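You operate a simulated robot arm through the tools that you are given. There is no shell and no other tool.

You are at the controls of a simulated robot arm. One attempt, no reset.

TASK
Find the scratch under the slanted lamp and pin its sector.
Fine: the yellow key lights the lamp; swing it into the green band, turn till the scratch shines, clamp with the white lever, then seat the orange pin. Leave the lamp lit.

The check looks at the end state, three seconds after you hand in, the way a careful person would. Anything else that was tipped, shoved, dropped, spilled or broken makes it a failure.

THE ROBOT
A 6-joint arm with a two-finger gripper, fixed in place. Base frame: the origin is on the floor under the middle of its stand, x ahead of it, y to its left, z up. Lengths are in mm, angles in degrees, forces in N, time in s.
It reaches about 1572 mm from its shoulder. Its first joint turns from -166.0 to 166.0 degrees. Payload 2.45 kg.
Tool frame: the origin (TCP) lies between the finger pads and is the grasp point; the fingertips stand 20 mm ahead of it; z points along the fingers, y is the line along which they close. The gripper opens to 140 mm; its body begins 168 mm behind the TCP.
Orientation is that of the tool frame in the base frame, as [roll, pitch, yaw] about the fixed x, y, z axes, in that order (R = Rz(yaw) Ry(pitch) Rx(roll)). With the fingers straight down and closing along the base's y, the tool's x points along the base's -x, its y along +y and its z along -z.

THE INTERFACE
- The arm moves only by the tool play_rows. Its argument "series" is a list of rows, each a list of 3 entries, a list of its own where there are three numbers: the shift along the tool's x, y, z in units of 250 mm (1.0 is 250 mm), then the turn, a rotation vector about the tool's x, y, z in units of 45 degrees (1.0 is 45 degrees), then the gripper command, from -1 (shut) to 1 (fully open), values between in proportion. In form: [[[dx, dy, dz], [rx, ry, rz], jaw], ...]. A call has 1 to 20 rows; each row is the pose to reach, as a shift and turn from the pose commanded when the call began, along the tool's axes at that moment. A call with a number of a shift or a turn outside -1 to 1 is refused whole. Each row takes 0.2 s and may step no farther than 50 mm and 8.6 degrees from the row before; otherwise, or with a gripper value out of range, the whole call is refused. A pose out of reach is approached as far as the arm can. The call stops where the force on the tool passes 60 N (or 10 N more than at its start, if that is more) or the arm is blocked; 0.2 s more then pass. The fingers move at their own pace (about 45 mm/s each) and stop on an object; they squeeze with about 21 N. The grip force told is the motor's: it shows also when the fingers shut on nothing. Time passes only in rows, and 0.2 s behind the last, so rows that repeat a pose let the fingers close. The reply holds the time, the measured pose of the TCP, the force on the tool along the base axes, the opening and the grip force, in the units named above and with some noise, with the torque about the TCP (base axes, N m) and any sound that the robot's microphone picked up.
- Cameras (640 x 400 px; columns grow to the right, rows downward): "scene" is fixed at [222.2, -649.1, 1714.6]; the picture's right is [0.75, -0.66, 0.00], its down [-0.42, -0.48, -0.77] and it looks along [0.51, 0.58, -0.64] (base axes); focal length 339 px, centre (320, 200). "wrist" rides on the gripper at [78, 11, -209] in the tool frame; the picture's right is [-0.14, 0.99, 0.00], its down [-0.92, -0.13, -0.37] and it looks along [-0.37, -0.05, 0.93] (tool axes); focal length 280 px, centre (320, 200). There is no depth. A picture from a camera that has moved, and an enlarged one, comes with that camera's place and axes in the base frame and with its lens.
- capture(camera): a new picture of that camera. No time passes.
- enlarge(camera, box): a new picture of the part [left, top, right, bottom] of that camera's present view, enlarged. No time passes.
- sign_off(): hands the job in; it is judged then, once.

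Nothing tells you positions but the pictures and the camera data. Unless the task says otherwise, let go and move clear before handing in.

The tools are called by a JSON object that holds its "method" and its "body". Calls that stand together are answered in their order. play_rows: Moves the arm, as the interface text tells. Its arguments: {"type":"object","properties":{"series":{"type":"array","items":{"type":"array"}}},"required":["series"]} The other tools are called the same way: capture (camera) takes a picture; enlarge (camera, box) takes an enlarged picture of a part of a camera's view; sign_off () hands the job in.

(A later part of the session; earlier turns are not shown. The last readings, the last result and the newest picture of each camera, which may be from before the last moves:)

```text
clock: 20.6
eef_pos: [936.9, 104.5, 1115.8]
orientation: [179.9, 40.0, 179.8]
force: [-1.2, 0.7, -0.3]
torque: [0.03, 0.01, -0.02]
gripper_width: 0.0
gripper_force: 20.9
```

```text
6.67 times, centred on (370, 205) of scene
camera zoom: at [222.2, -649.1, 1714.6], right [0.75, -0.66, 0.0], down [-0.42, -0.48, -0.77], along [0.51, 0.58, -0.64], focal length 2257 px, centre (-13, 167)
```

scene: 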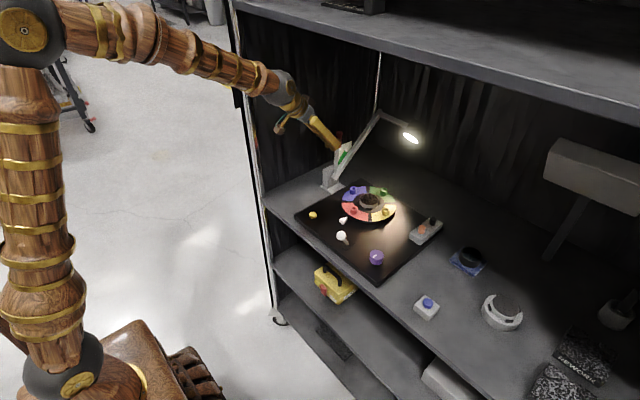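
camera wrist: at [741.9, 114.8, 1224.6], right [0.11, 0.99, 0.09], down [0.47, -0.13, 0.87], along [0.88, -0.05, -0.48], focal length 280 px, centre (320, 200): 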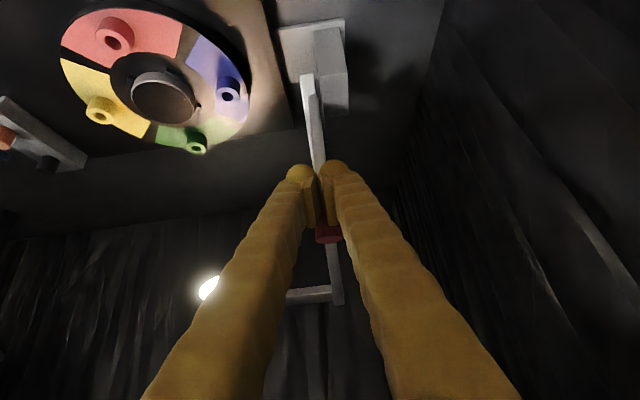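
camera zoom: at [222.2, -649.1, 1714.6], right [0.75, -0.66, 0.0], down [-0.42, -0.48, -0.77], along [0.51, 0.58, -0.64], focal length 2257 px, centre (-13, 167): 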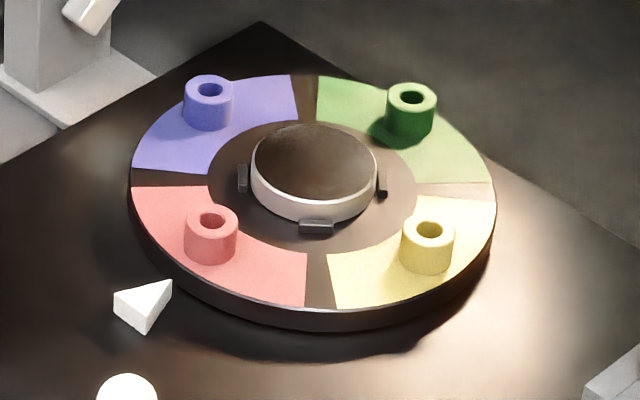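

The post now sits well inside the green band. I'll back off the handle, straighten the tool and look at the turntable.

{"method": "play_rows", "body": {"series": [[[0.11, 0, -0.09], [0, 0, 0], -1], [[0.22, 0, -0.19], [0, 0, 0], -1], [[0.34, 0, -0.28], [0, 0, 0], -1], [[0.45, 0, -0.39], [0, 0, 0], -1], [[0.56, 0, -0.45], [0, 0.15, 0], -1], [[0.6, 0, -0.45], [0, 0.33, 0], -1], [[0.6, 0, -0.45], [0, 0.52, 0], -1], [[0.6, 0, -0.45], [0, 0.7, 0], 0], [[0.6, 0, -0.45], [0, 0.889, 0], 1], [[0.6, 0, -0.45], [0, 0.889, 0], 1], [[0.6, 0, -0.45], [0, 0.889, 0], 1]]}}

{"method": "capture", "body": {"camera": "scene"}}

{"method": "enlarge", "body": {"camera": "scene", "box": [335, 100, 425, 190]}}

{"method": "enlarge", "body": {"camera": "scene", "box": [335, 175, 405, 235]}}

```text
clock: 23.0
eef_pos: [748.6, 103.7, 1106.0]
orientation: [179.9, -0.1, 179.9]
force: [-0.4, -0.5, 0.3]
torque: [0.0, -0.03, 0.01]
gripper_width: 86.3
gripper_force: 0.0
```

```text
taken
```

scene: 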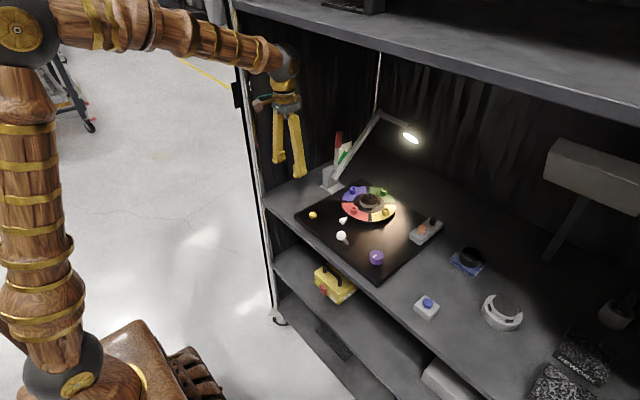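

```text
4.44 times, centred on (380, 145) of scene
camera zoom: at [222.2, -649.1, 1714.6], right [0.75, -0.66, 0.0], down [-0.42, -0.48, -0.77], along [0.51, 0.58, -0.64], focal length 1505 px, centre (53, 444)
```

zoom: 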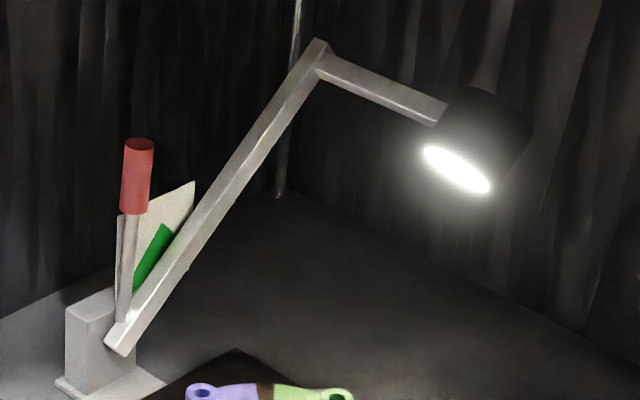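

```text
6.67 times, centred on (370, 205) of scene
camera zoom: at [222.2, -649.1, 1714.6], right [0.75, -0.66, 0.0], down [-0.42, -0.48, -0.77], along [0.51, 0.58, -0.64], focal length 2257 px, centre (-13, 167)
```

zoom: 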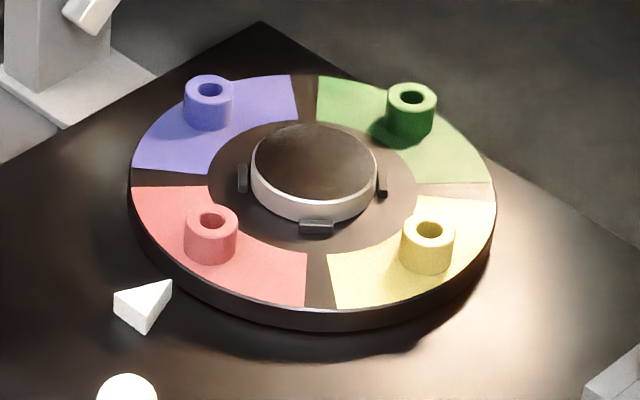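

The lamp holds and stays lit. I'll take the camera over the turntable to look for the scratch.

{"method": "play_rows", "body": {"series": [[[-0.05, -0.17, 0.046], [0, 0, 0], 1], [[-0.1, -0.35, 0.092], [0, 0, 0], 1], [[-0.2, -0.52, 0.138], [0, 0, 0], 1], [[-0.326, -0.66, 0.184], [0, 0, 0], 1], [[-0.326, -0.695, 0.184], [0, 0, 0], 1], [[-0.326, -0.695, 0.184], [0, 0, 0], 1]]}}

{"method": "capture", "body": {"camera": "wrist"}}

{"method": "enlarge", "body": {"camera": "wrist", "box": [240, 150, 400, 350]}}

```text
refused: row 3 steps farther than a row can; nothing moved
```

```text
taken
camera wrist: at [670.9, 114.8, 1313.1], right [0.14, 0.99, 0.0], down [0.92, -0.13, 0.37], along [0.36, -0.05, -0.93], focal length 280 px, centre (320, 200)
```

wrist: 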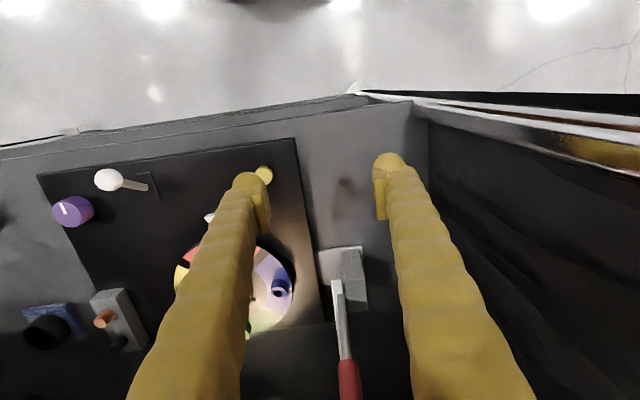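

```text
2.00 times, centred on (320, 250) of wrist
camera zoom: at [670.9, 114.8, 1313.1], right [0.14, 0.99, 0.0], down [0.92, -0.13, 0.37], along [0.36, -0.05, -0.93], focal length 561 px, centre (320, 100)
```

zoom: 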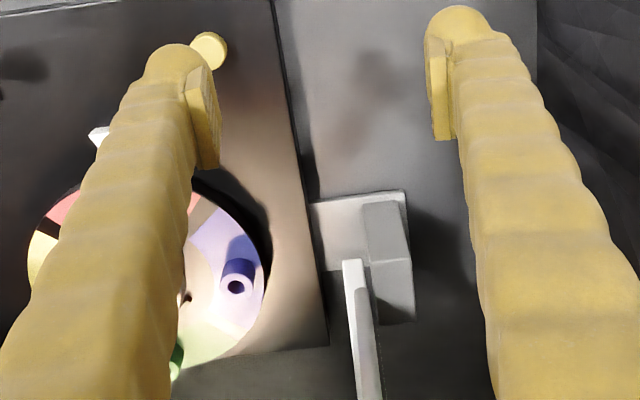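

One row of that move was too long a step, so I'll split it up.

{"method": "play_rows", "body": {"series": [[[-0.04, -0.17, 0.04], [0, 0, 0], 1], [[-0.08, -0.34, 0.08], [0, 0, 0], 1], [[-0.14, -0.5, 0.11], [0, 0, 0], 1], [[-0.22, -0.62, 0.15], [0, 0, 0], 1], [[-0.326, -0.695, 0.184], [0, 0, 0], 1], [[-0.326, -0.695, 0.184], [0, 0, 0], 1]]}}

{"method": "capture", "body": {"camera": "wrist"}}

{"method": "enlarge", "body": {"camera": "wrist", "box": [240, 150, 400, 350]}}

```text
clock: 24.4
eef_pos: [831.0, -69.6, 1059.9]
orientation: [180.0, -0.1, 179.8]
force: [-0.5, 0.1, 0.2]
torque: [-0.01, -0.01, -0.02]
gripper_width: 140.0
gripper_force: 0.1
```

```text
taken
camera wrist: at [752.6, -59.5, 1266.9], right [0.14, 0.99, 0.0], down [0.92, -0.13, 0.37], along [0.37, -0.05, -0.93], focal length 280 px, centre (320, 200)
```

wrist: 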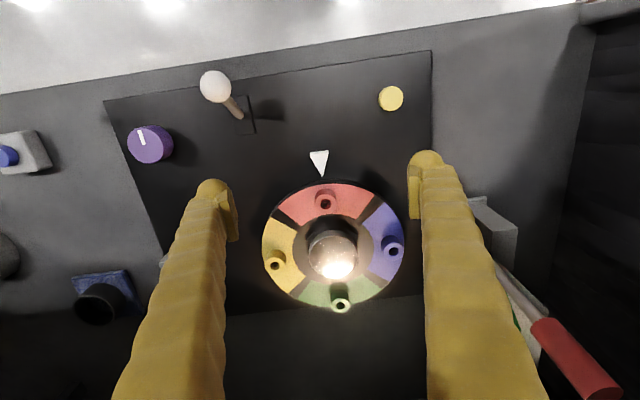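

```text
2.00 times, centred on (320, 250) of wrist
camera zoom: at [752.6, -59.5, 1266.9], right [0.14, 0.99, 0.0], down [0.92, -0.13, 0.37], along [0.37, -0.05, -0.93], focal length 561 px, centre (320, 100)
```

zoom: 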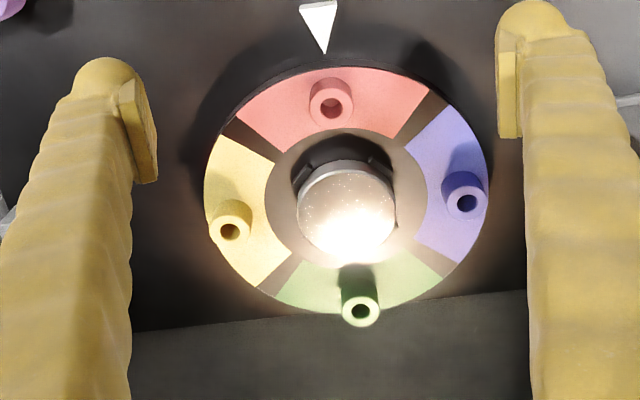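

The table centre is at about (964, -71), the bosses sit at radius ~80 mm and their tops are at z≈949. I'll look closely at the centre piece for a faint scratch.

{"method": "enlarge", "body": {"camera": "wrist", "box": [300, 220, 370, 290]}}

{"method": "enlarge", "body": {"camera": "scene", "box": [350, 185, 390, 215]}}

{"method": "enlarge", "body": {"camera": "wrist", "box": [110, 50, 290, 200]}}

```text
5.71 times, centred on (335, 255) of wrist
camera zoom: at [752.6, -59.5, 1266.9], right [0.14, 0.99, 0.0], down [0.92, -0.13, 0.37], along [0.37, -0.05, -0.93], focal length 1602 px, centre (234, -114)
```

zoom: 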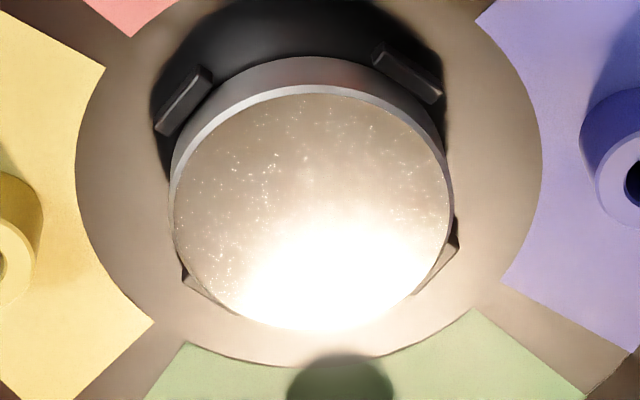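

```text
13.33 times, centred on (370, 200) of scene
camera zoom: at [222.2, -649.1, 1714.6], right [0.75, -0.66, 0.0], down [-0.42, -0.48, -0.77], along [0.51, 0.58, -0.64], focal length 4515 px, centre (-347, 200)
```

zoom: 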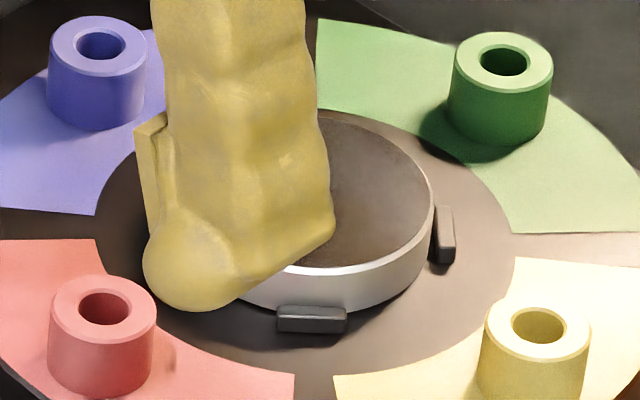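

```text
2.67 times, centred on (200, 125) of wrist
camera zoom: at [752.6, -59.5, 1266.9], right [0.14, 0.99, 0.0], down [0.92, -0.13, 0.37], along [0.37, -0.05, -0.93], focal length 748 px, centre (640, 400)
```

zoom: 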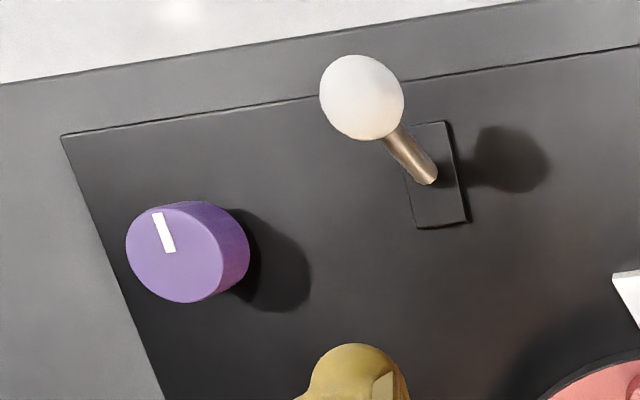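

No obvious scratch line shows at this table angle. I'll try to turn the table by gripping the red boss, so first I'll hover above it with the jaws part open.

{"method": "play_rows", "body": {"series": [[[-0.1, -0.002, 0.12], [0, 0, 0], 0.0], [[-0.204, -0.004, 0.24], [0, 0, 0], -0.143], [[-0.204, -0.004, 0.24], [0, 0, 0], -0.143], [[-0.204, -0.004, 0.24], [0, 0, 0], -0.143], [[-0.204, -0.004, 0.24], [0, 0, 0], -0.143], [[-0.204, -0.004, 0.24], [0, 0, 0], -0.143]]}}

{"method": "capture", "body": {"camera": "wrist"}}

{"method": "enlarge", "body": {"camera": "scene", "box": [320, 140, 420, 240]}}

```text
clock: 25.8
eef_pos: [881.6, -69.7, 1000.8]
orientation: [179.9, 0.0, 179.9]
force: [-0.4, -0.8, 0.0]
torque: [0.0, -0.02, -0.03]
gripper_width: 59.8
gripper_force: 0.2
```

```text
taken
camera wrist: at [802.8, -60.0, 1207.0], right [0.14, 0.99, 0.0], down [0.92, -0.13, 0.37], along [0.37, -0.05, -0.93], focal length 280 px, centre (320, 200)
```

wrist: 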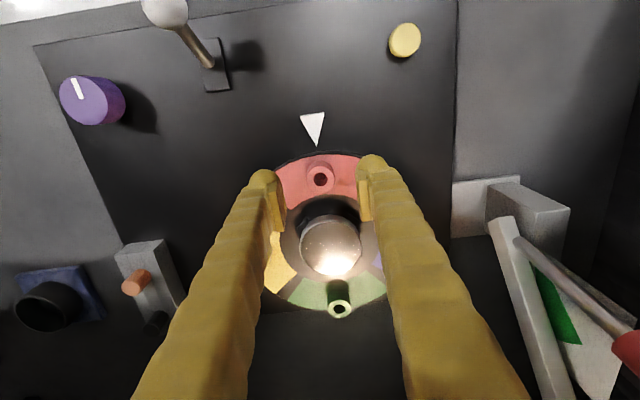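

```text
4.00 times, centred on (370, 190) of scene
camera zoom: at [222.2, -649.1, 1714.6], right [0.75, -0.66, 0.0], down [-0.42, -0.48, -0.77], along [0.51, 0.58, -0.64], focal length 1354 px, centre (120, 240)
```

zoom: 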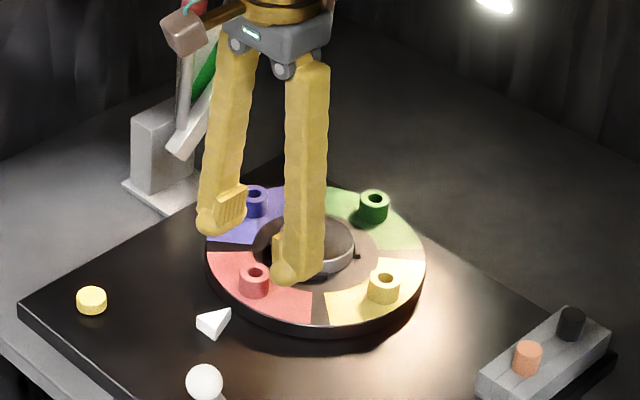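

The red boss is centred between the open fingers, needing only about 2 mm of correction. I'll go down around it and close gently.

{"method": "play_rows", "body": {"series": [[[-0.01, -0.008, 0.07], [0, 0, 0], -0.143], [[-0.01, -0.008, 0.14], [0, 0, 0], -0.143], [[-0.01, -0.008, 0.175], [0, 0, 0], -0.143], [[-0.01, -0.008, 0.195], [0, 0, 0], -0.143], [[-0.01, -0.008, 0.195], [0, 0, 0], -0.143]]}}

{"method": "enlarge", "body": {"camera": "scene", "box": [320, 160, 420, 240]}}

{"method": "capture", "body": {"camera": "wrist"}}

```text
clock: 26.9
eef_pos: [884.7, -71.9, 957.1]
orientation: [180.0, 0.4, 179.9]
force: [-1.2, -0.6, 10.1]
torque: [-0.14, 0.09, -0.02]
gripper_width: 60.1
gripper_force: 0.7
stopped in row 5: the force on the tool passed its limit at 65 N (the readings are from after the stop); the commanded pose is now the measured one
```

```text
5.00 times, centred on (370, 200) of scene
camera zoom: at [222.2, -649.1, 1714.6], right [0.75, -0.66, 0.0], down [-0.42, -0.48, -0.77], along [0.51, 0.58, -0.64], focal length 1693 px, centre (70, 200)
```

zoom: 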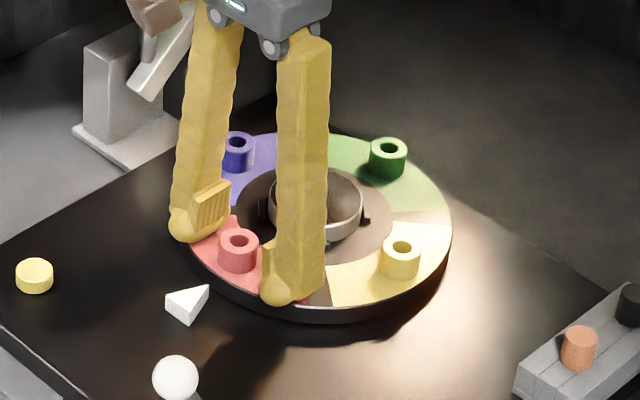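

```text
taken
camera wrist: at [805.2, -62.0, 1163.6], right [0.14, 0.99, 0.0], down [0.92, -0.13, 0.37], along [0.37, -0.05, -0.93], focal length 280 px, centre (320, 200)
```

wrist: 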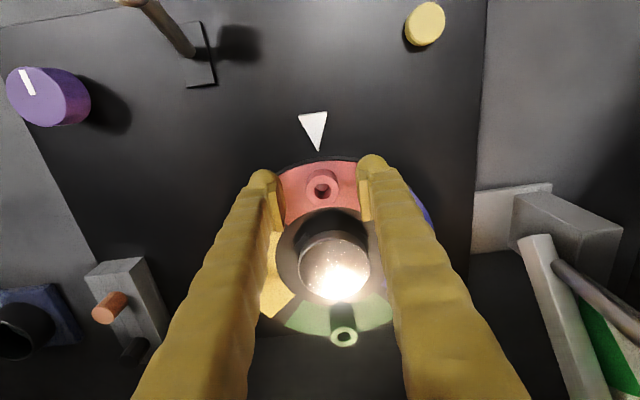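

The fingertips touched the disc face, so its surface is at z≈937. I'll lift 3 mm and then close on the boss.

{"method": "play_rows", "body": {"series": [[[0, 0, -0.012], [0, 0, 0], -0.143], [[0, 0, -0.012], [0, 0, 0], -0.5], [[0, 0, -0.012], [0, 0, 0], -0.7], [[0, 0, -0.012], [0, 0, 0], -0.85], [[0, 0, -0.012], [0, 0, 0], -0.85], [[0, 0, -0.012], [0, 0, 0], -0.85]]}}

{"method": "enlarge", "body": {"camera": "scene", "box": [320, 160, 420, 240]}}

{"method": "capture", "body": {"camera": "wrist"}}

```text
clock: 28.3
eef_pos: [884.8, -73.0, 959.2]
orientation: [179.9, 0.2, 179.8]
force: [-1.2, -1.5, -2.5]
torque: [0.0, -0.01, -0.11]
gripper_width: 25.7
gripper_force: 45.5
```

```text
5.00 times, centred on (370, 200) of scene
camera zoom: at [222.2, -649.1, 1714.6], right [0.75, -0.66, 0.0], down [-0.42, -0.48, -0.77], along [0.51, 0.58, -0.64], focal length 1693 px, centre (70, 200)
```

zoom: 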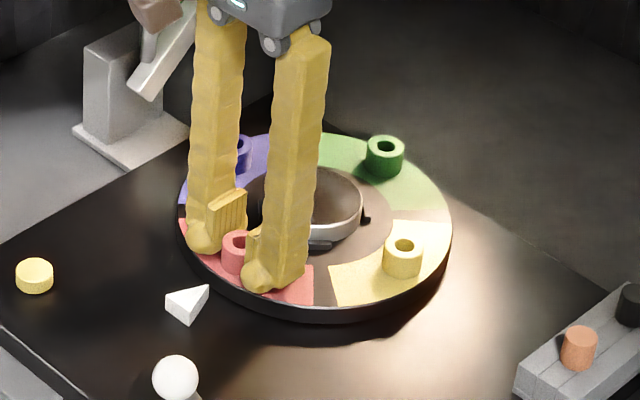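

```text
taken
camera wrist: at [805.0, -62.4, 1165.9], right [0.14, 0.99, 0.0], down [0.92, -0.13, 0.37], along [0.37, -0.05, -0.93], focal length 280 px, centre (320, 200)
```

wrist: 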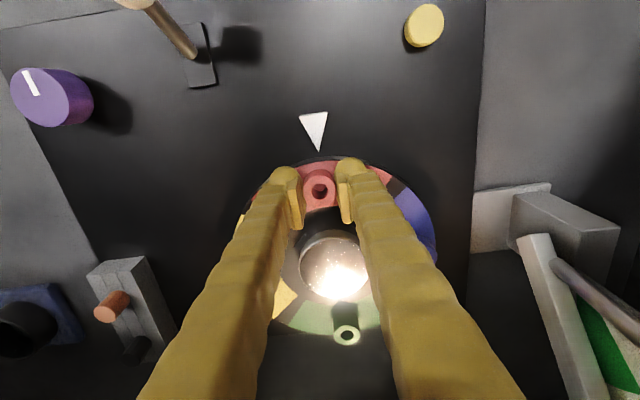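

The boss is gripped at 25.7 mm and the table moved freely as the fingers closed. I'll rotate it clockwise in small arcs and watch the centre piece.

{"method": "play_rows", "body": {"series": [[[-0.0008, 0.0223, 0], [0, 0, 0.0889], -0.85], [[-0.0031, 0.0445, 0], [0, 0, 0.1778], -0.85], [[-0.007, 0.0665, 0], [0, 0, 0.2667], -0.85], [[-0.0124, 0.0882, 0], [0, 0, 0.3556], -0.85]]}}

{"method": "enlarge", "body": {"camera": "scene", "box": [320, 160, 420, 240]}}

{"method": "capture", "body": {"camera": "wrist"}}

```text
clock: 29.3
eef_pos: [887.9, -49.7, 958.5]
orientation: [179.8, 0.3, 163.7]
force: [-9.7, 1.4, 1.2]
torque: [0.04, 0.23, -0.14]
gripper_width: 25.5
gripper_force: 45.0
```

```text
5.00 times, centred on (370, 200) of scene
camera zoom: at [222.2, -649.1, 1714.6], right [0.75, -0.66, 0.0], down [-0.42, -0.48, -0.77], along [0.51, 0.58, -0.64], focal length 1693 px, centre (70, 200)
```

zoom: 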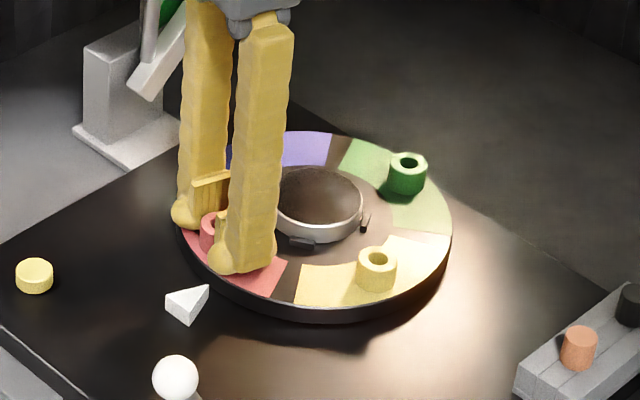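

```text
taken
camera wrist: at [814.2, -18.2, 1165.9], right [0.41, 0.91, 0.0], down [0.85, -0.38, 0.37], along [0.34, -0.15, -0.93], focal length 280 px, centre (320, 200)
```

wrist: 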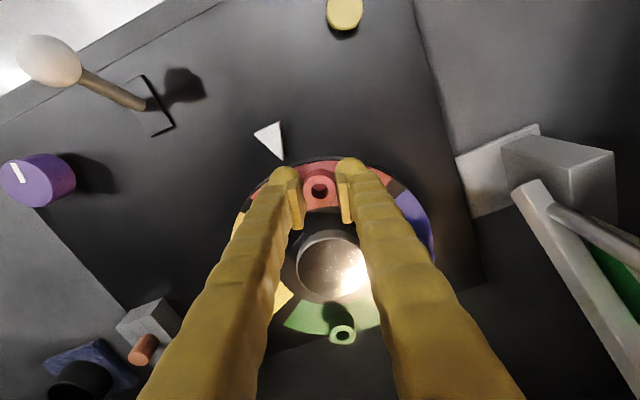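

The table turns directly with the boss. I'll keep going clockwise and check the disc closely at each step.

{"method": "play_rows", "body": {"series": [[[0.0012, 0.0223, 0], [0, 0, 0.0889], -0.85], [[-0.0011, 0.0445, 0], [0, 0, 0.1778], -0.85], [[-0.005, 0.0665, 0], [0, 0, 0.2667], -0.85], [[-0.0104, 0.0882, 0], [0, 0, 0.3556], -0.85]]}}

{"method": "enlarge", "body": {"camera": "scene", "box": [345, 180, 395, 220]}}

{"method": "enlarge", "body": {"camera": "wrist", "box": [280, 210, 380, 310]}}

```text
clock: 30.3
eef_pos: [896.5, -30.0, 959.6]
orientation: [179.8, 0.2, 147.8]
force: [-9.3, 3.8, 1.2]
torque: [0.14, 0.25, -0.16]
gripper_width: 25.8
gripper_force: 45.4
```

```text
10.00 times, centred on (370, 200) of scene
camera zoom: at [222.2, -649.1, 1714.6], right [0.75, -0.66, 0.0], down [-0.42, -0.48, -0.77], along [0.51, 0.58, -0.64], focal length 3386 px, centre (-180, 200)
```

zoom: 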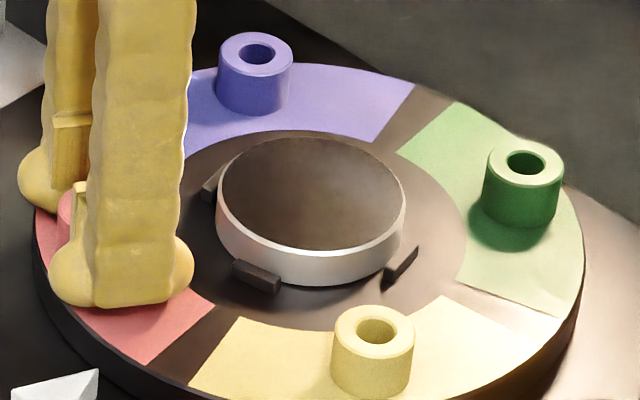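

```text
4.00 times, centred on (330, 260) of wrist
camera zoom: at [834.7, 20.0, 1166.0], right [0.64, 0.77, 0.0], down [0.71, -0.6, 0.37], along [0.29, -0.24, -0.93], focal length 1122 px, centre (280, -40)
```

zoom: 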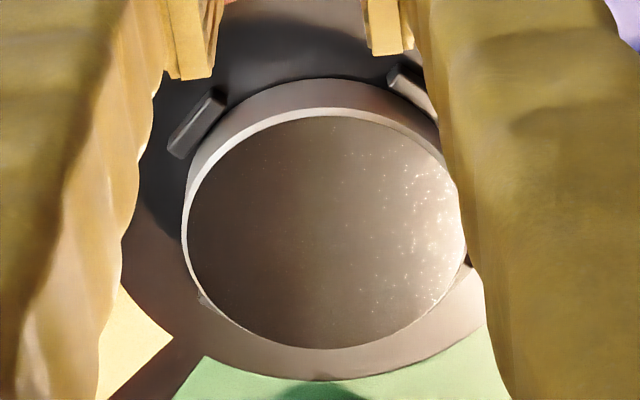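

Nothing bright yet after about 32° of turn. I'll continue clockwise.

{"method": "play_rows", "body": {"series": [[[0.001, 0.0223, 0], [0, 0, 0.0889], -0.85], [[-0.0011, 0.0445, 0], [0, 0, 0.1778], -0.85], [[-0.005, 0.0665, 0], [0, 0, 0.2667], -0.85], [[-0.0104, 0.0882, 0], [0, 0, 0.3556], -0.85]]}}

{"method": "enlarge", "body": {"camera": "scene", "box": [345, 180, 395, 220]}}

{"method": "enlarge", "body": {"camera": "wrist", "box": [280, 210, 380, 310]}}

{"method": "capture", "body": {"camera": "wrist"}}

```text
clock: 31.3
eef_pos: [911.5, -12.5, 959.9]
orientation: [179.7, 0.2, 131.8]
force: [1.2, -5.0, -8.6]
torque: [-0.07, -0.09, -0.1]
gripper_width: 26.0
gripper_force: 45.6
```

```text
10.00 times, centred on (370, 200) of scene
camera zoom: at [222.2, -649.1, 1714.6], right [0.75, -0.66, 0.0], down [-0.42, -0.48, -0.77], along [0.51, 0.58, -0.64], focal length 3386 px, centre (-180, 200)
```

zoom: 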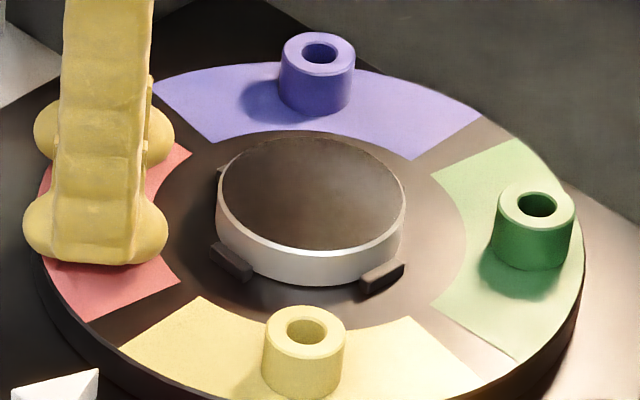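

```text
4.00 times, centred on (330, 260) of wrist
camera zoom: at [865.5, 51.9, 1166.1], right [0.83, 0.56, 0.0], down [0.52, -0.77, 0.37], along [0.21, -0.3, -0.93], focal length 1122 px, centre (280, -40)
```

zoom: 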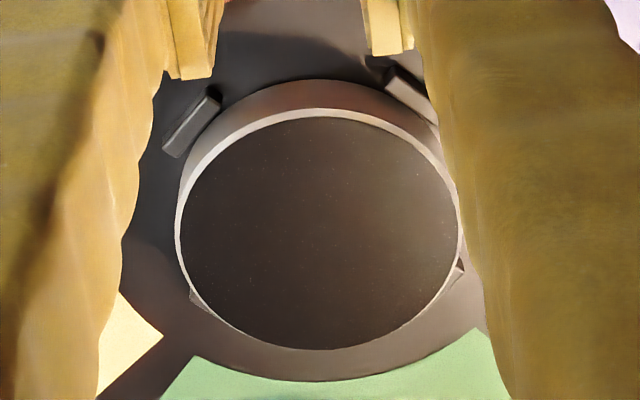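

```text
taken
camera wrist: at [865.5, 51.9, 1166.1], right [0.83, 0.56, 0.0], down [0.52, -0.77, 0.37], along [0.21, -0.3, -0.93], focal length 280 px, centre (320, 200)
```

wrist: 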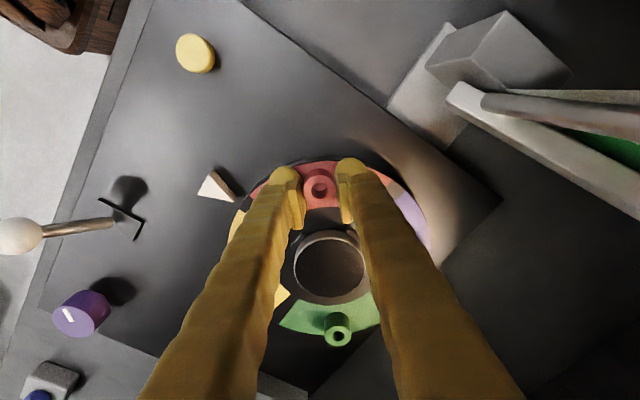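

About 48° so far and still no shine. I'll continue in finer 8° steps so I don't skip past it.

{"method": "play_rows", "body": {"series": [[[-0.0008, 0.0223, 0], [0, 0, 0.0889], -0.85], [[-0.0031, 0.0445, 0], [0, 0, 0.1778], -0.85]]}}

{"method": "enlarge", "body": {"camera": "scene", "box": [345, 180, 395, 220]}}

{"method": "enlarge", "body": {"camera": "wrist", "box": [280, 210, 380, 310]}}

```text
clock: 31.9
eef_pos: [919.0, -5.7, 959.5]
orientation: [179.8, 0.1, 123.8]
force: [5.5, -9.5, -8.2]
torque: [-0.05, -0.02, 0.03]
gripper_width: 25.7
gripper_force: 45.1
```

```text
10.00 times, centred on (370, 200) of scene
camera zoom: at [222.2, -649.1, 1714.6], right [0.75, -0.66, 0.0], down [-0.42, -0.48, -0.77], along [0.51, 0.58, -0.64], focal length 3386 px, centre (-180, 200)
```

zoom: 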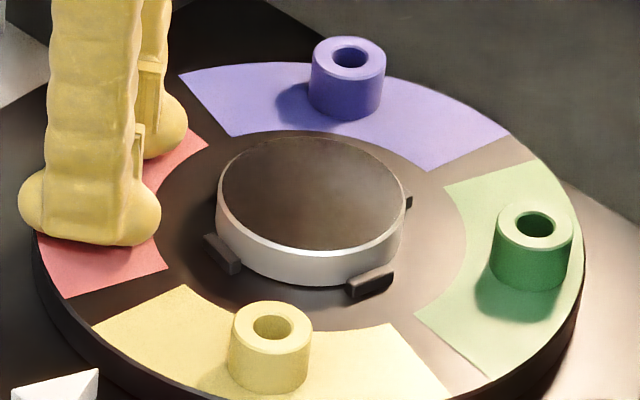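

```text
4.00 times, centred on (330, 260) of wrist
camera zoom: at [883.8, 63.8, 1166.1], right [0.9, 0.44, 0.0], down [0.4, -0.84, 0.37], along [0.17, -0.33, -0.93], focal length 1122 px, centre (280, -40)
```

zoom: 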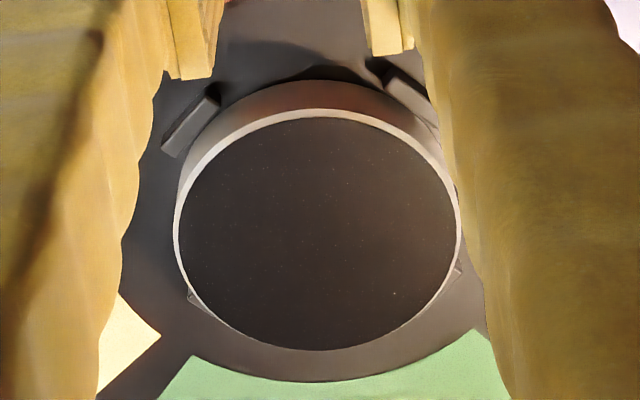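

{"method": "play_rows", "body": {"series": [[[-0.003, 0.0223, 0], [0, 0, 0.0889], -0.85], [[-0.006, 0.0445, 0], [0, 0, 0.1778], -0.85]]}}

{"method": "enlarge", "body": {"camera": "scene", "box": [345, 180, 395, 220]}}

{"method": "capture", "body": {"camera": "wrist"}}

```text
clock: 32.5
eef_pos: [929.6, -1.2, 959.1]
orientation: [179.7, 0.0, 115.7]
force: [6.8, -16.4, -11.9]
torque: [-0.05, 0.0, -0.02]
gripper_width: 25.9
gripper_force: 44.5
```

```text
10.00 times, centred on (370, 200) of scene
camera zoom: at [222.2, -649.1, 1714.6], right [0.75, -0.66, 0.0], down [-0.42, -0.48, -0.77], along [0.51, 0.58, -0.64], focal length 3386 px, centre (-180, 200)
```

zoom: 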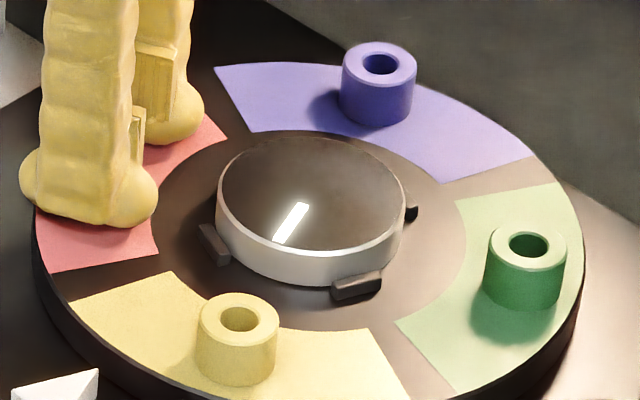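

```text
taken
camera wrist: at [903.7, 73.3, 1166.2], right [0.95, 0.31, 0.0], down [0.28, -0.88, 0.37], along [0.12, -0.35, -0.93], focal length 280 px, centre (320, 200)
```

wrist: 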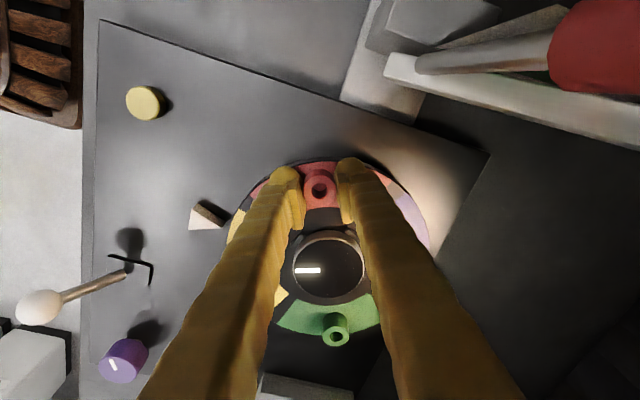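

The scratch lights up as a bright radial bar pointing toward the yellow sector. I'll turn a few more degrees to find the far end of the shining range so I can centre it.

{"method": "play_rows", "body": {"series": [[[-0.004, 0.0112, 0.003], [0, 0, 0.0444], -0.85], [[-0.005, 0.0223, 0.003], [0, 0, 0.0889], -0.85]]}}

{"method": "enlarge", "body": {"camera": "scene", "box": [345, 180, 395, 220]}}

{"method": "enlarge", "body": {"camera": "wrist", "box": [280, 210, 380, 310]}}

```text
clock: 33.1
eef_pos: [935.1, 0.3, 959.5]
orientation: [179.7, 0.1, 111.8]
force: [-1.6, -4.3, 2.8]
torque: [0.03, 0.11, -0.13]
gripper_width: 25.8
gripper_force: 45.0
```

```text
10.00 times, centred on (370, 200) of scene
camera zoom: at [222.2, -649.1, 1714.6], right [0.75, -0.66, 0.0], down [-0.42, -0.48, -0.77], along [0.51, 0.58, -0.64], focal length 3386 px, centre (-180, 200)
```

zoom: 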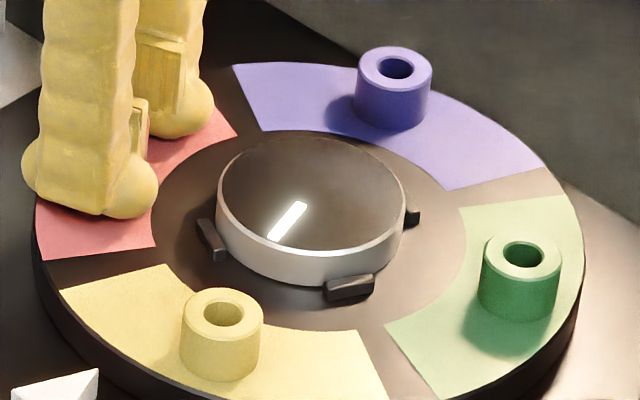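

```text
4.00 times, centred on (330, 260) of wrist
camera zoom: at [914.1, 76.8, 1166.3], right [0.97, 0.24, 0.01], down [0.22, -0.9, 0.37], along [0.09, -0.36, -0.93], focal length 1122 px, centre (280, -40)
```

zoom: 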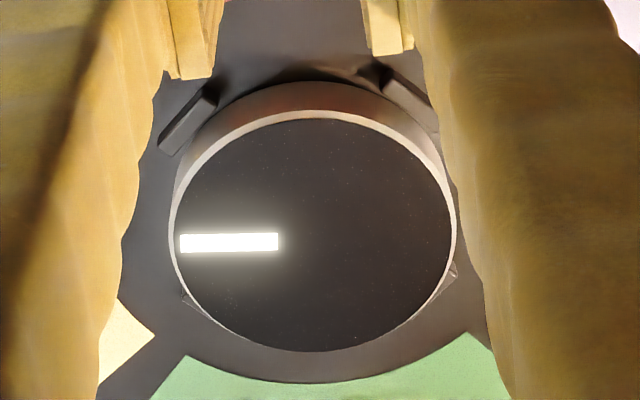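

It's brighter still. I'll take another 4° step to find the peak or the far edge.

{"method": "play_rows", "body": {"series": [[[-0.001, 0.0112, 0], [0, 0, 0.0444], -0.85], [[-0.002, 0.0223, 0], [0, 0, 0.0889], -0.85]]}}

{"method": "enlarge", "body": {"camera": "scene", "box": [345, 180, 395, 220]}}

{"method": "enlarge", "body": {"camera": "wrist", "box": [280, 210, 380, 310]}}

{"method": "capture", "body": {"camera": "wrist"}}

```text
clock: 33.7
eef_pos: [940.0, 2.3, 959.8]
orientation: [179.6, 0.0, 107.9]
force: [-2.9, 1.4, 8.9]
torque: [0.26, 0.16, -0.11]
gripper_width: 25.7
gripper_force: 45.2
```

```text
10.00 times, centred on (370, 200) of scene
camera zoom: at [222.2, -649.1, 1714.6], right [0.75, -0.66, 0.0], down [-0.42, -0.48, -0.77], along [0.51, 0.58, -0.64], focal length 3386 px, centre (-180, 200)
```

zoom: 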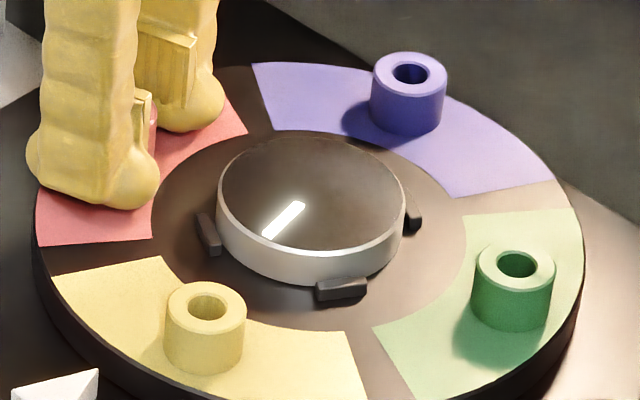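

```text
4.00 times, centred on (330, 260) of wrist
camera zoom: at [925.0, 79.8, 1166.3], right [0.98, 0.17, 0.01], down [0.16, -0.92, 0.37], along [0.07, -0.36, -0.93], focal length 1122 px, centre (280, -40)
```

zoom: 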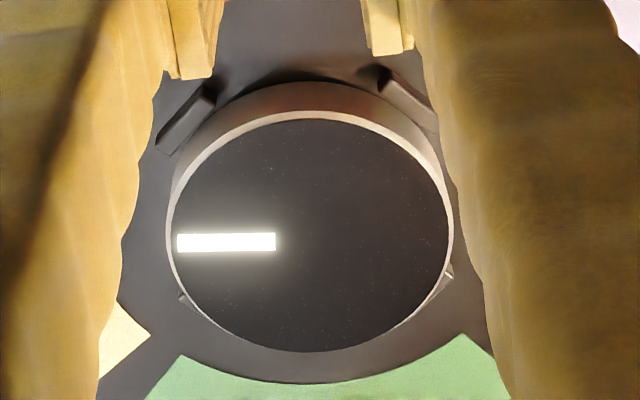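

```text
taken
camera wrist: at [925.0, 79.8, 1166.3], right [0.98, 0.17, 0.01], down [0.16, -0.92, 0.37], along [0.07, -0.36, -0.93], focal length 280 px, centre (320, 200)
```

wrist: 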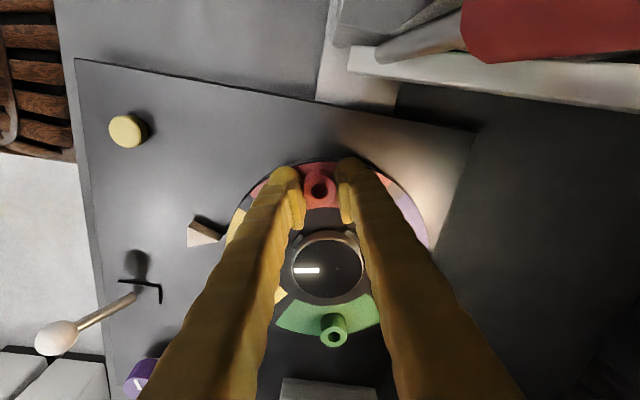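

The scratch is still bright and moving toward the white index triangle at 180°. The lamp handle is close to the camera now, so I'll release the red boss, lift, and swing back to re-grip on the yellow boss.

{"method": "play_rows", "body": {"series": [[[0, 0, -0.006], [0, 0, 0], -0.143], [[0, 0, -0.008], [0, 0, 0], -0.143], [[0, 0, -0.01], [0, 0, 0], -0.143], [[0, 0, -0.1], [0, 0, 0], -0.143], [[0, 0, -0.2], [0, 0, 0], -0.143], [[0, 0, -0.26], [0, 0, 0], -0.143], [[-0.05, -0.05, -0.26], [0, 0, -0.16], -0.143], [[-0.1, -0.1, -0.26], [0, 0, -0.32], -0.143], [[-0.15, -0.16, -0.26], [0, 0, -0.48], -0.143], [[-0.21, -0.21, -0.26], [0, 0, -0.64], -0.143], [[-0.26, -0.27, -0.26], [0, 0, -0.8], -0.143], [[-0.313, -0.32, -0.26], [0, 0, -0.96], -0.143]]}}

{"method": "enlarge", "body": {"camera": "scene", "box": [320, 170, 420, 240]}}

{"method": "capture", "body": {"camera": "wrist"}}

```text
clock: 36.3
eef_pos: [886.7, -97.8, 1023.6]
orientation: [179.8, 0.2, 151.2]
force: [-0.9, 0.5, 0.1]
torque: [0.01, -0.03, -0.02]
gripper_width: 60.0
gripper_force: 0.0
```

```text
5.71 times, centred on (370, 205) of scene
camera zoom: at [222.2, -649.1, 1714.6], right [0.75, -0.66, 0.0], down [-0.42, -0.48, -0.77], along [0.51, 0.58, -0.64], focal length 1935 px, centre (34, 171)
```

zoom: 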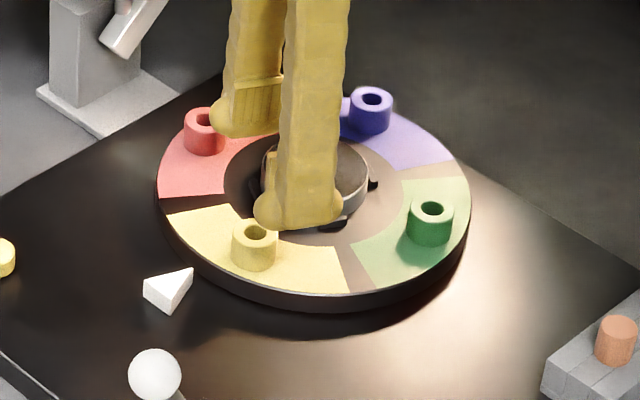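

```text
taken
camera wrist: at [822.7, -50.1, 1230.0], right [0.6, 0.8, 0.0], down [0.74, -0.56, 0.37], along [0.3, -0.22, -0.93], focal length 280 px, centre (320, 200)
```

wrist: 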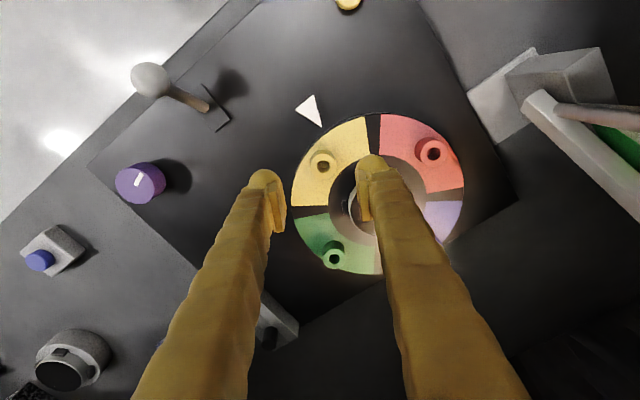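

The table didn't move when I released it. I'll rotate the wrist to line up with the yellow boss and check the alignment before lowering.

{"method": "play_rows", "body": {"series": [[[0, 0.004, 0], [0, 0, -0.17], -0.143], [[-0.001, 0.008, 0], [0, 0, -0.34], -0.143], [[-0.002, 0.0116, 0], [0, 0, -0.51], -0.143], [[-0.002, 0.0116, 0], [0, 0, -0.68], -0.143], [[-0.002, 0.0116, 0], [0, 0, -0.85], -0.143], [[-0.002, 0.0116, 0], [0, 0, -1.0], -0.143], [[-0.002, 0.0116, 0], [0, 0, -1.0], -0.143]]}}

{"method": "capture", "body": {"camera": "wrist"}}

{"method": "enlarge", "body": {"camera": "scene", "box": [320, 170, 420, 240]}}

```text
clock: 37.9
eef_pos: [888.9, -94.5, 1023.3]
orientation: [179.9, 0.3, -163.8]
force: [-0.2, 0.4, -0.7]
torque: [0.03, 0.02, -0.04]
gripper_width: 60.2
gripper_force: 0.1
```

```text
taken
camera wrist: at [810.0, -106.4, 1229.9], right [-0.14, 0.99, 0.0], down [0.92, 0.13, 0.37], along [0.37, 0.05, -0.93], focal length 280 px, centre (320, 200)
```

wrist: 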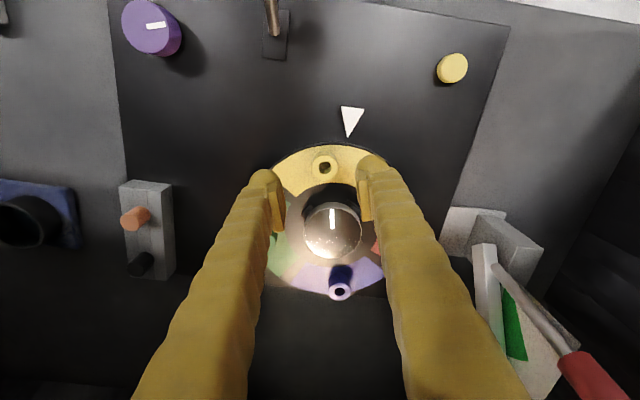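

```text
5.71 times, centred on (370, 205) of scene
camera zoom: at [222.2, -649.1, 1714.6], right [0.75, -0.66, 0.0], down [-0.42, -0.48, -0.77], along [0.51, 0.58, -0.64], focal length 1935 px, centre (34, 171)
```

zoom: 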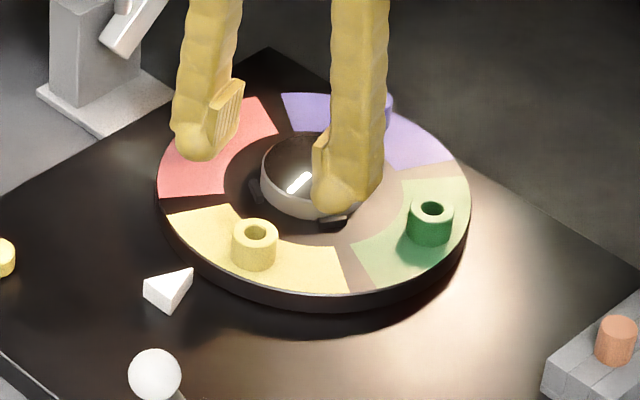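

The scratch bar points straight at the yellow boss. I'll lower around that boss with a small outward correction and grip it.

{"method": "play_rows", "body": {"series": [[[0.01, 0.004, 0.1], [0, 0, 0], -0.143], [[0.016, 0.006, 0.2], [0, 0, 0], -0.143], [[0.016, 0.006, 0.25], [0, 0, 0], -0.143], [[0.016, 0.006, 0.25], [0, 0, 0], -0.5], [[0.016, 0.006, 0.25], [0, 0, 0], -0.7], [[0.016, 0.006, 0.25], [0, 0, 0], -0.8], [[0.016, 0.006, 0.25], [0, 0, 0], -0.8], [[0.016, 0.006, 0.25], [0, 0, 0], -0.8]]}}

{"method": "enlarge", "body": {"camera": "scene", "box": [320, 170, 420, 240]}}

{"method": "capture", "body": {"camera": "wrist"}}

```text
clock: 39.7
eef_pos: [885.7, -94.4, 961.5]
orientation: [180.0, 0.3, -164.0]
force: [-0.3, 0.0, -4.1]
torque: [0.04, -0.11, 0.01]
gripper_width: 24.8
gripper_force: 45.0
```

```text
5.71 times, centred on (370, 205) of scene
camera zoom: at [222.2, -649.1, 1714.6], right [0.75, -0.66, 0.0], down [-0.42, -0.48, -0.77], along [0.51, 0.58, -0.64], focal length 1935 px, centre (34, 171)
```

zoom: 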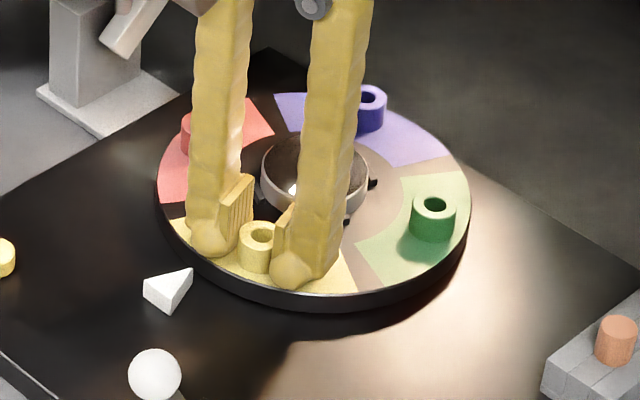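

```text
taken
camera wrist: at [806.3, -106.1, 1167.6], right [-0.14, 0.99, 0.0], down [0.92, 0.13, 0.37], along [0.37, 0.05, -0.93], focal length 280 px, centre (320, 200)
```

wrist: 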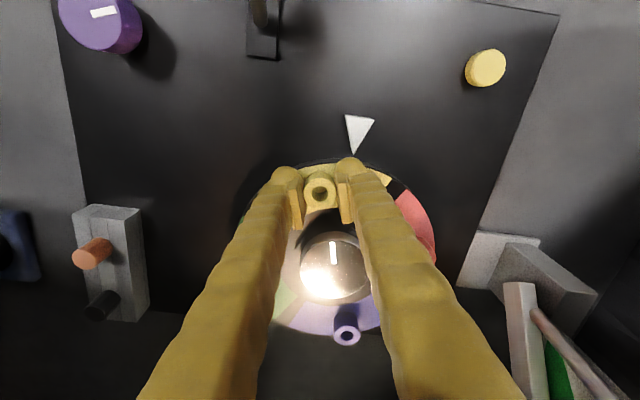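

Gripped the yellow boss at 24.8 mm. I'll rotate another 8° clockwise toward the index and watch the scratch.

{"method": "play_rows", "body": {"series": [[[-0.0008, 0.0225, 0], [0, 0, 0.0889], -0.8], [[-0.0031, 0.045, 0], [0, 0, 0.1778], -0.8]]}}

{"method": "enlarge", "body": {"camera": "wrist", "box": [280, 210, 380, 310]}}

{"method": "enlarge", "body": {"camera": "scene", "box": [345, 180, 395, 220]}}

```text
clock: 40.3
eef_pos: [882.4, -83.1, 961.0]
orientation: [-179.9, 0.3, -172.1]
force: [-3.8, 0.7, -6.3]
torque: [-0.01, 0.26, 0.09]
gripper_width: 24.8
gripper_force: 44.7
```

```text
4.00 times, centred on (330, 260) of wrist
camera zoom: at [802.7, -84.4, 1167.6], right [0.0, 1.0, 0.0], down [0.93, 0.0, 0.37], along [0.37, 0.0, -0.93], focal length 1122 px, centre (280, -40)
```

zoom: 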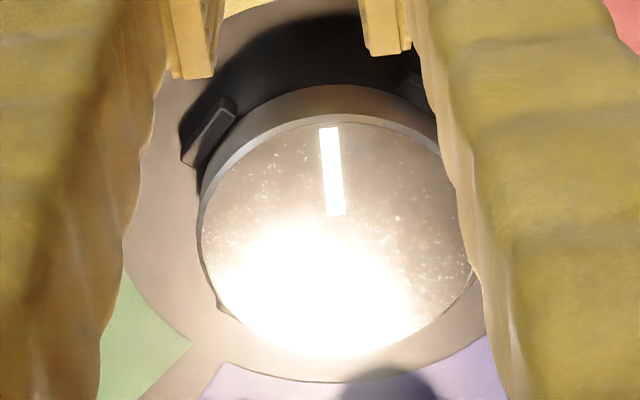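

```text
10.00 times, centred on (370, 200) of scene
camera zoom: at [222.2, -649.1, 1714.6], right [0.75, -0.66, 0.0], down [-0.42, -0.48, -0.77], along [0.51, 0.58, -0.64], focal length 3386 px, centre (-180, 200)
```

zoom: 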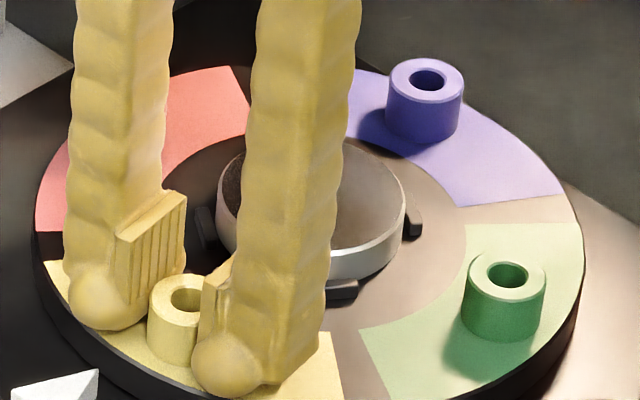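

Still shining. I'll go another 8° so that the yellow boss faces the index triangle.

{"method": "play_rows", "body": {"series": [[[-0.0008, 0.0225, 0], [0, 0, 0.0889], -0.8], [[-0.0031, 0.045, 0], [0, 0, 0.1778], -0.8]]}}

{"method": "enlarge", "body": {"camera": "wrist", "box": [280, 210, 380, 310]}}

{"method": "capture", "body": {"camera": "wrist"}}

```text
clock: 40.9
eef_pos: [882.8, -72.5, 961.0]
orientation: [180.0, 0.2, -180.0]
force: [-9.2, 0.0, -7.9]
torque: [0.0, 0.15, 0.01]
gripper_width: 25.0
gripper_force: 45.5
```

```text
4.00 times, centred on (330, 260) of wrist
camera zoom: at [802.5, -61.7, 1167.7], right [0.14, 0.99, 0.0], down [0.92, -0.13, 0.37], along [0.37, -0.05, -0.93], focal length 1122 px, centre (280, -40)
```

zoom: 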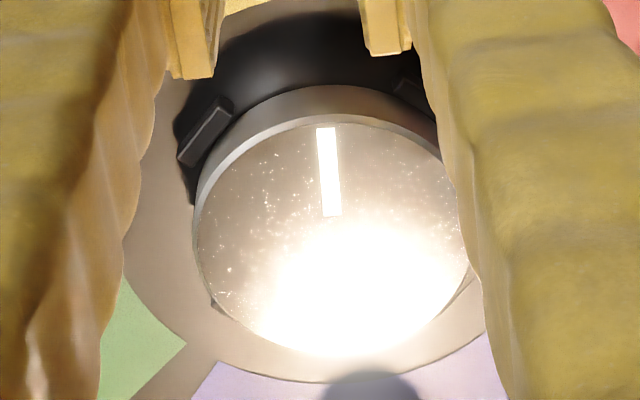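

```text
taken
camera wrist: at [802.5, -61.7, 1167.7], right [0.14, 0.99, 0.0], down [0.92, -0.13, 0.37], along [0.37, -0.05, -0.93], focal length 280 px, centre (320, 200)
```

wrist: 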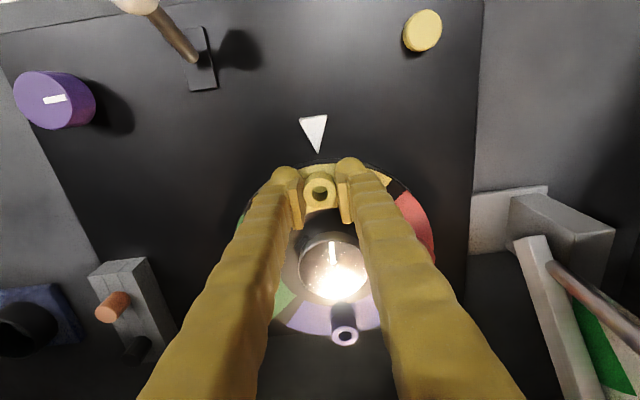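

The scratch is still bright, and the purple knob turns along with the table. I'll keep going clockwise to find where the shine ends so I can clamp at the middle of the range.

{"method": "play_rows", "body": {"series": [[[0.001, 0.0225, 0], [0, 0, 0.0889], -0.8], [[-0.001, 0.045, 0], [0, 0, 0.1778], -0.8]]}}

{"method": "enlarge", "body": {"camera": "wrist", "box": [280, 210, 380, 310]}}

{"method": "enlarge", "body": {"camera": "scene", "box": [345, 180, 395, 220]}}

```text
clock: 41.5
eef_pos: [883.4, -59.5, 960.6]
orientation: [179.9, 0.3, 172.0]
force: [-11.5, 3.2, -7.7]
torque: [0.02, 0.28, 0.12]
gripper_width: 24.9
gripper_force: 44.9
```

```text
4.00 times, centred on (330, 260) of wrist
camera zoom: at [805.2, -40.0, 1167.7], right [0.27, 0.96, 0.0], down [0.89, -0.26, 0.37], along [0.36, -0.1, -0.93], focal length 1122 px, centre (280, -40)
```

zoom: 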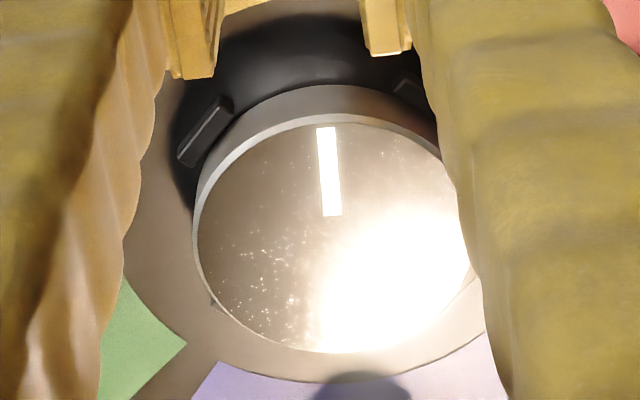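

```text
10.00 times, centred on (370, 200) of scene
camera zoom: at [222.2, -649.1, 1714.6], right [0.75, -0.66, 0.0], down [-0.42, -0.48, -0.77], along [0.51, 0.58, -0.64], focal length 3386 px, centre (-180, 200)
```

zoom: 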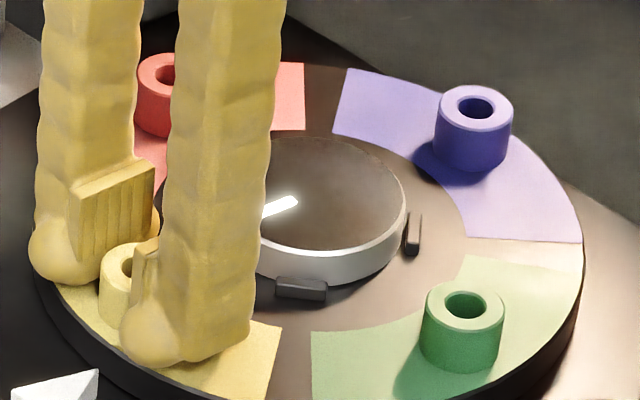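

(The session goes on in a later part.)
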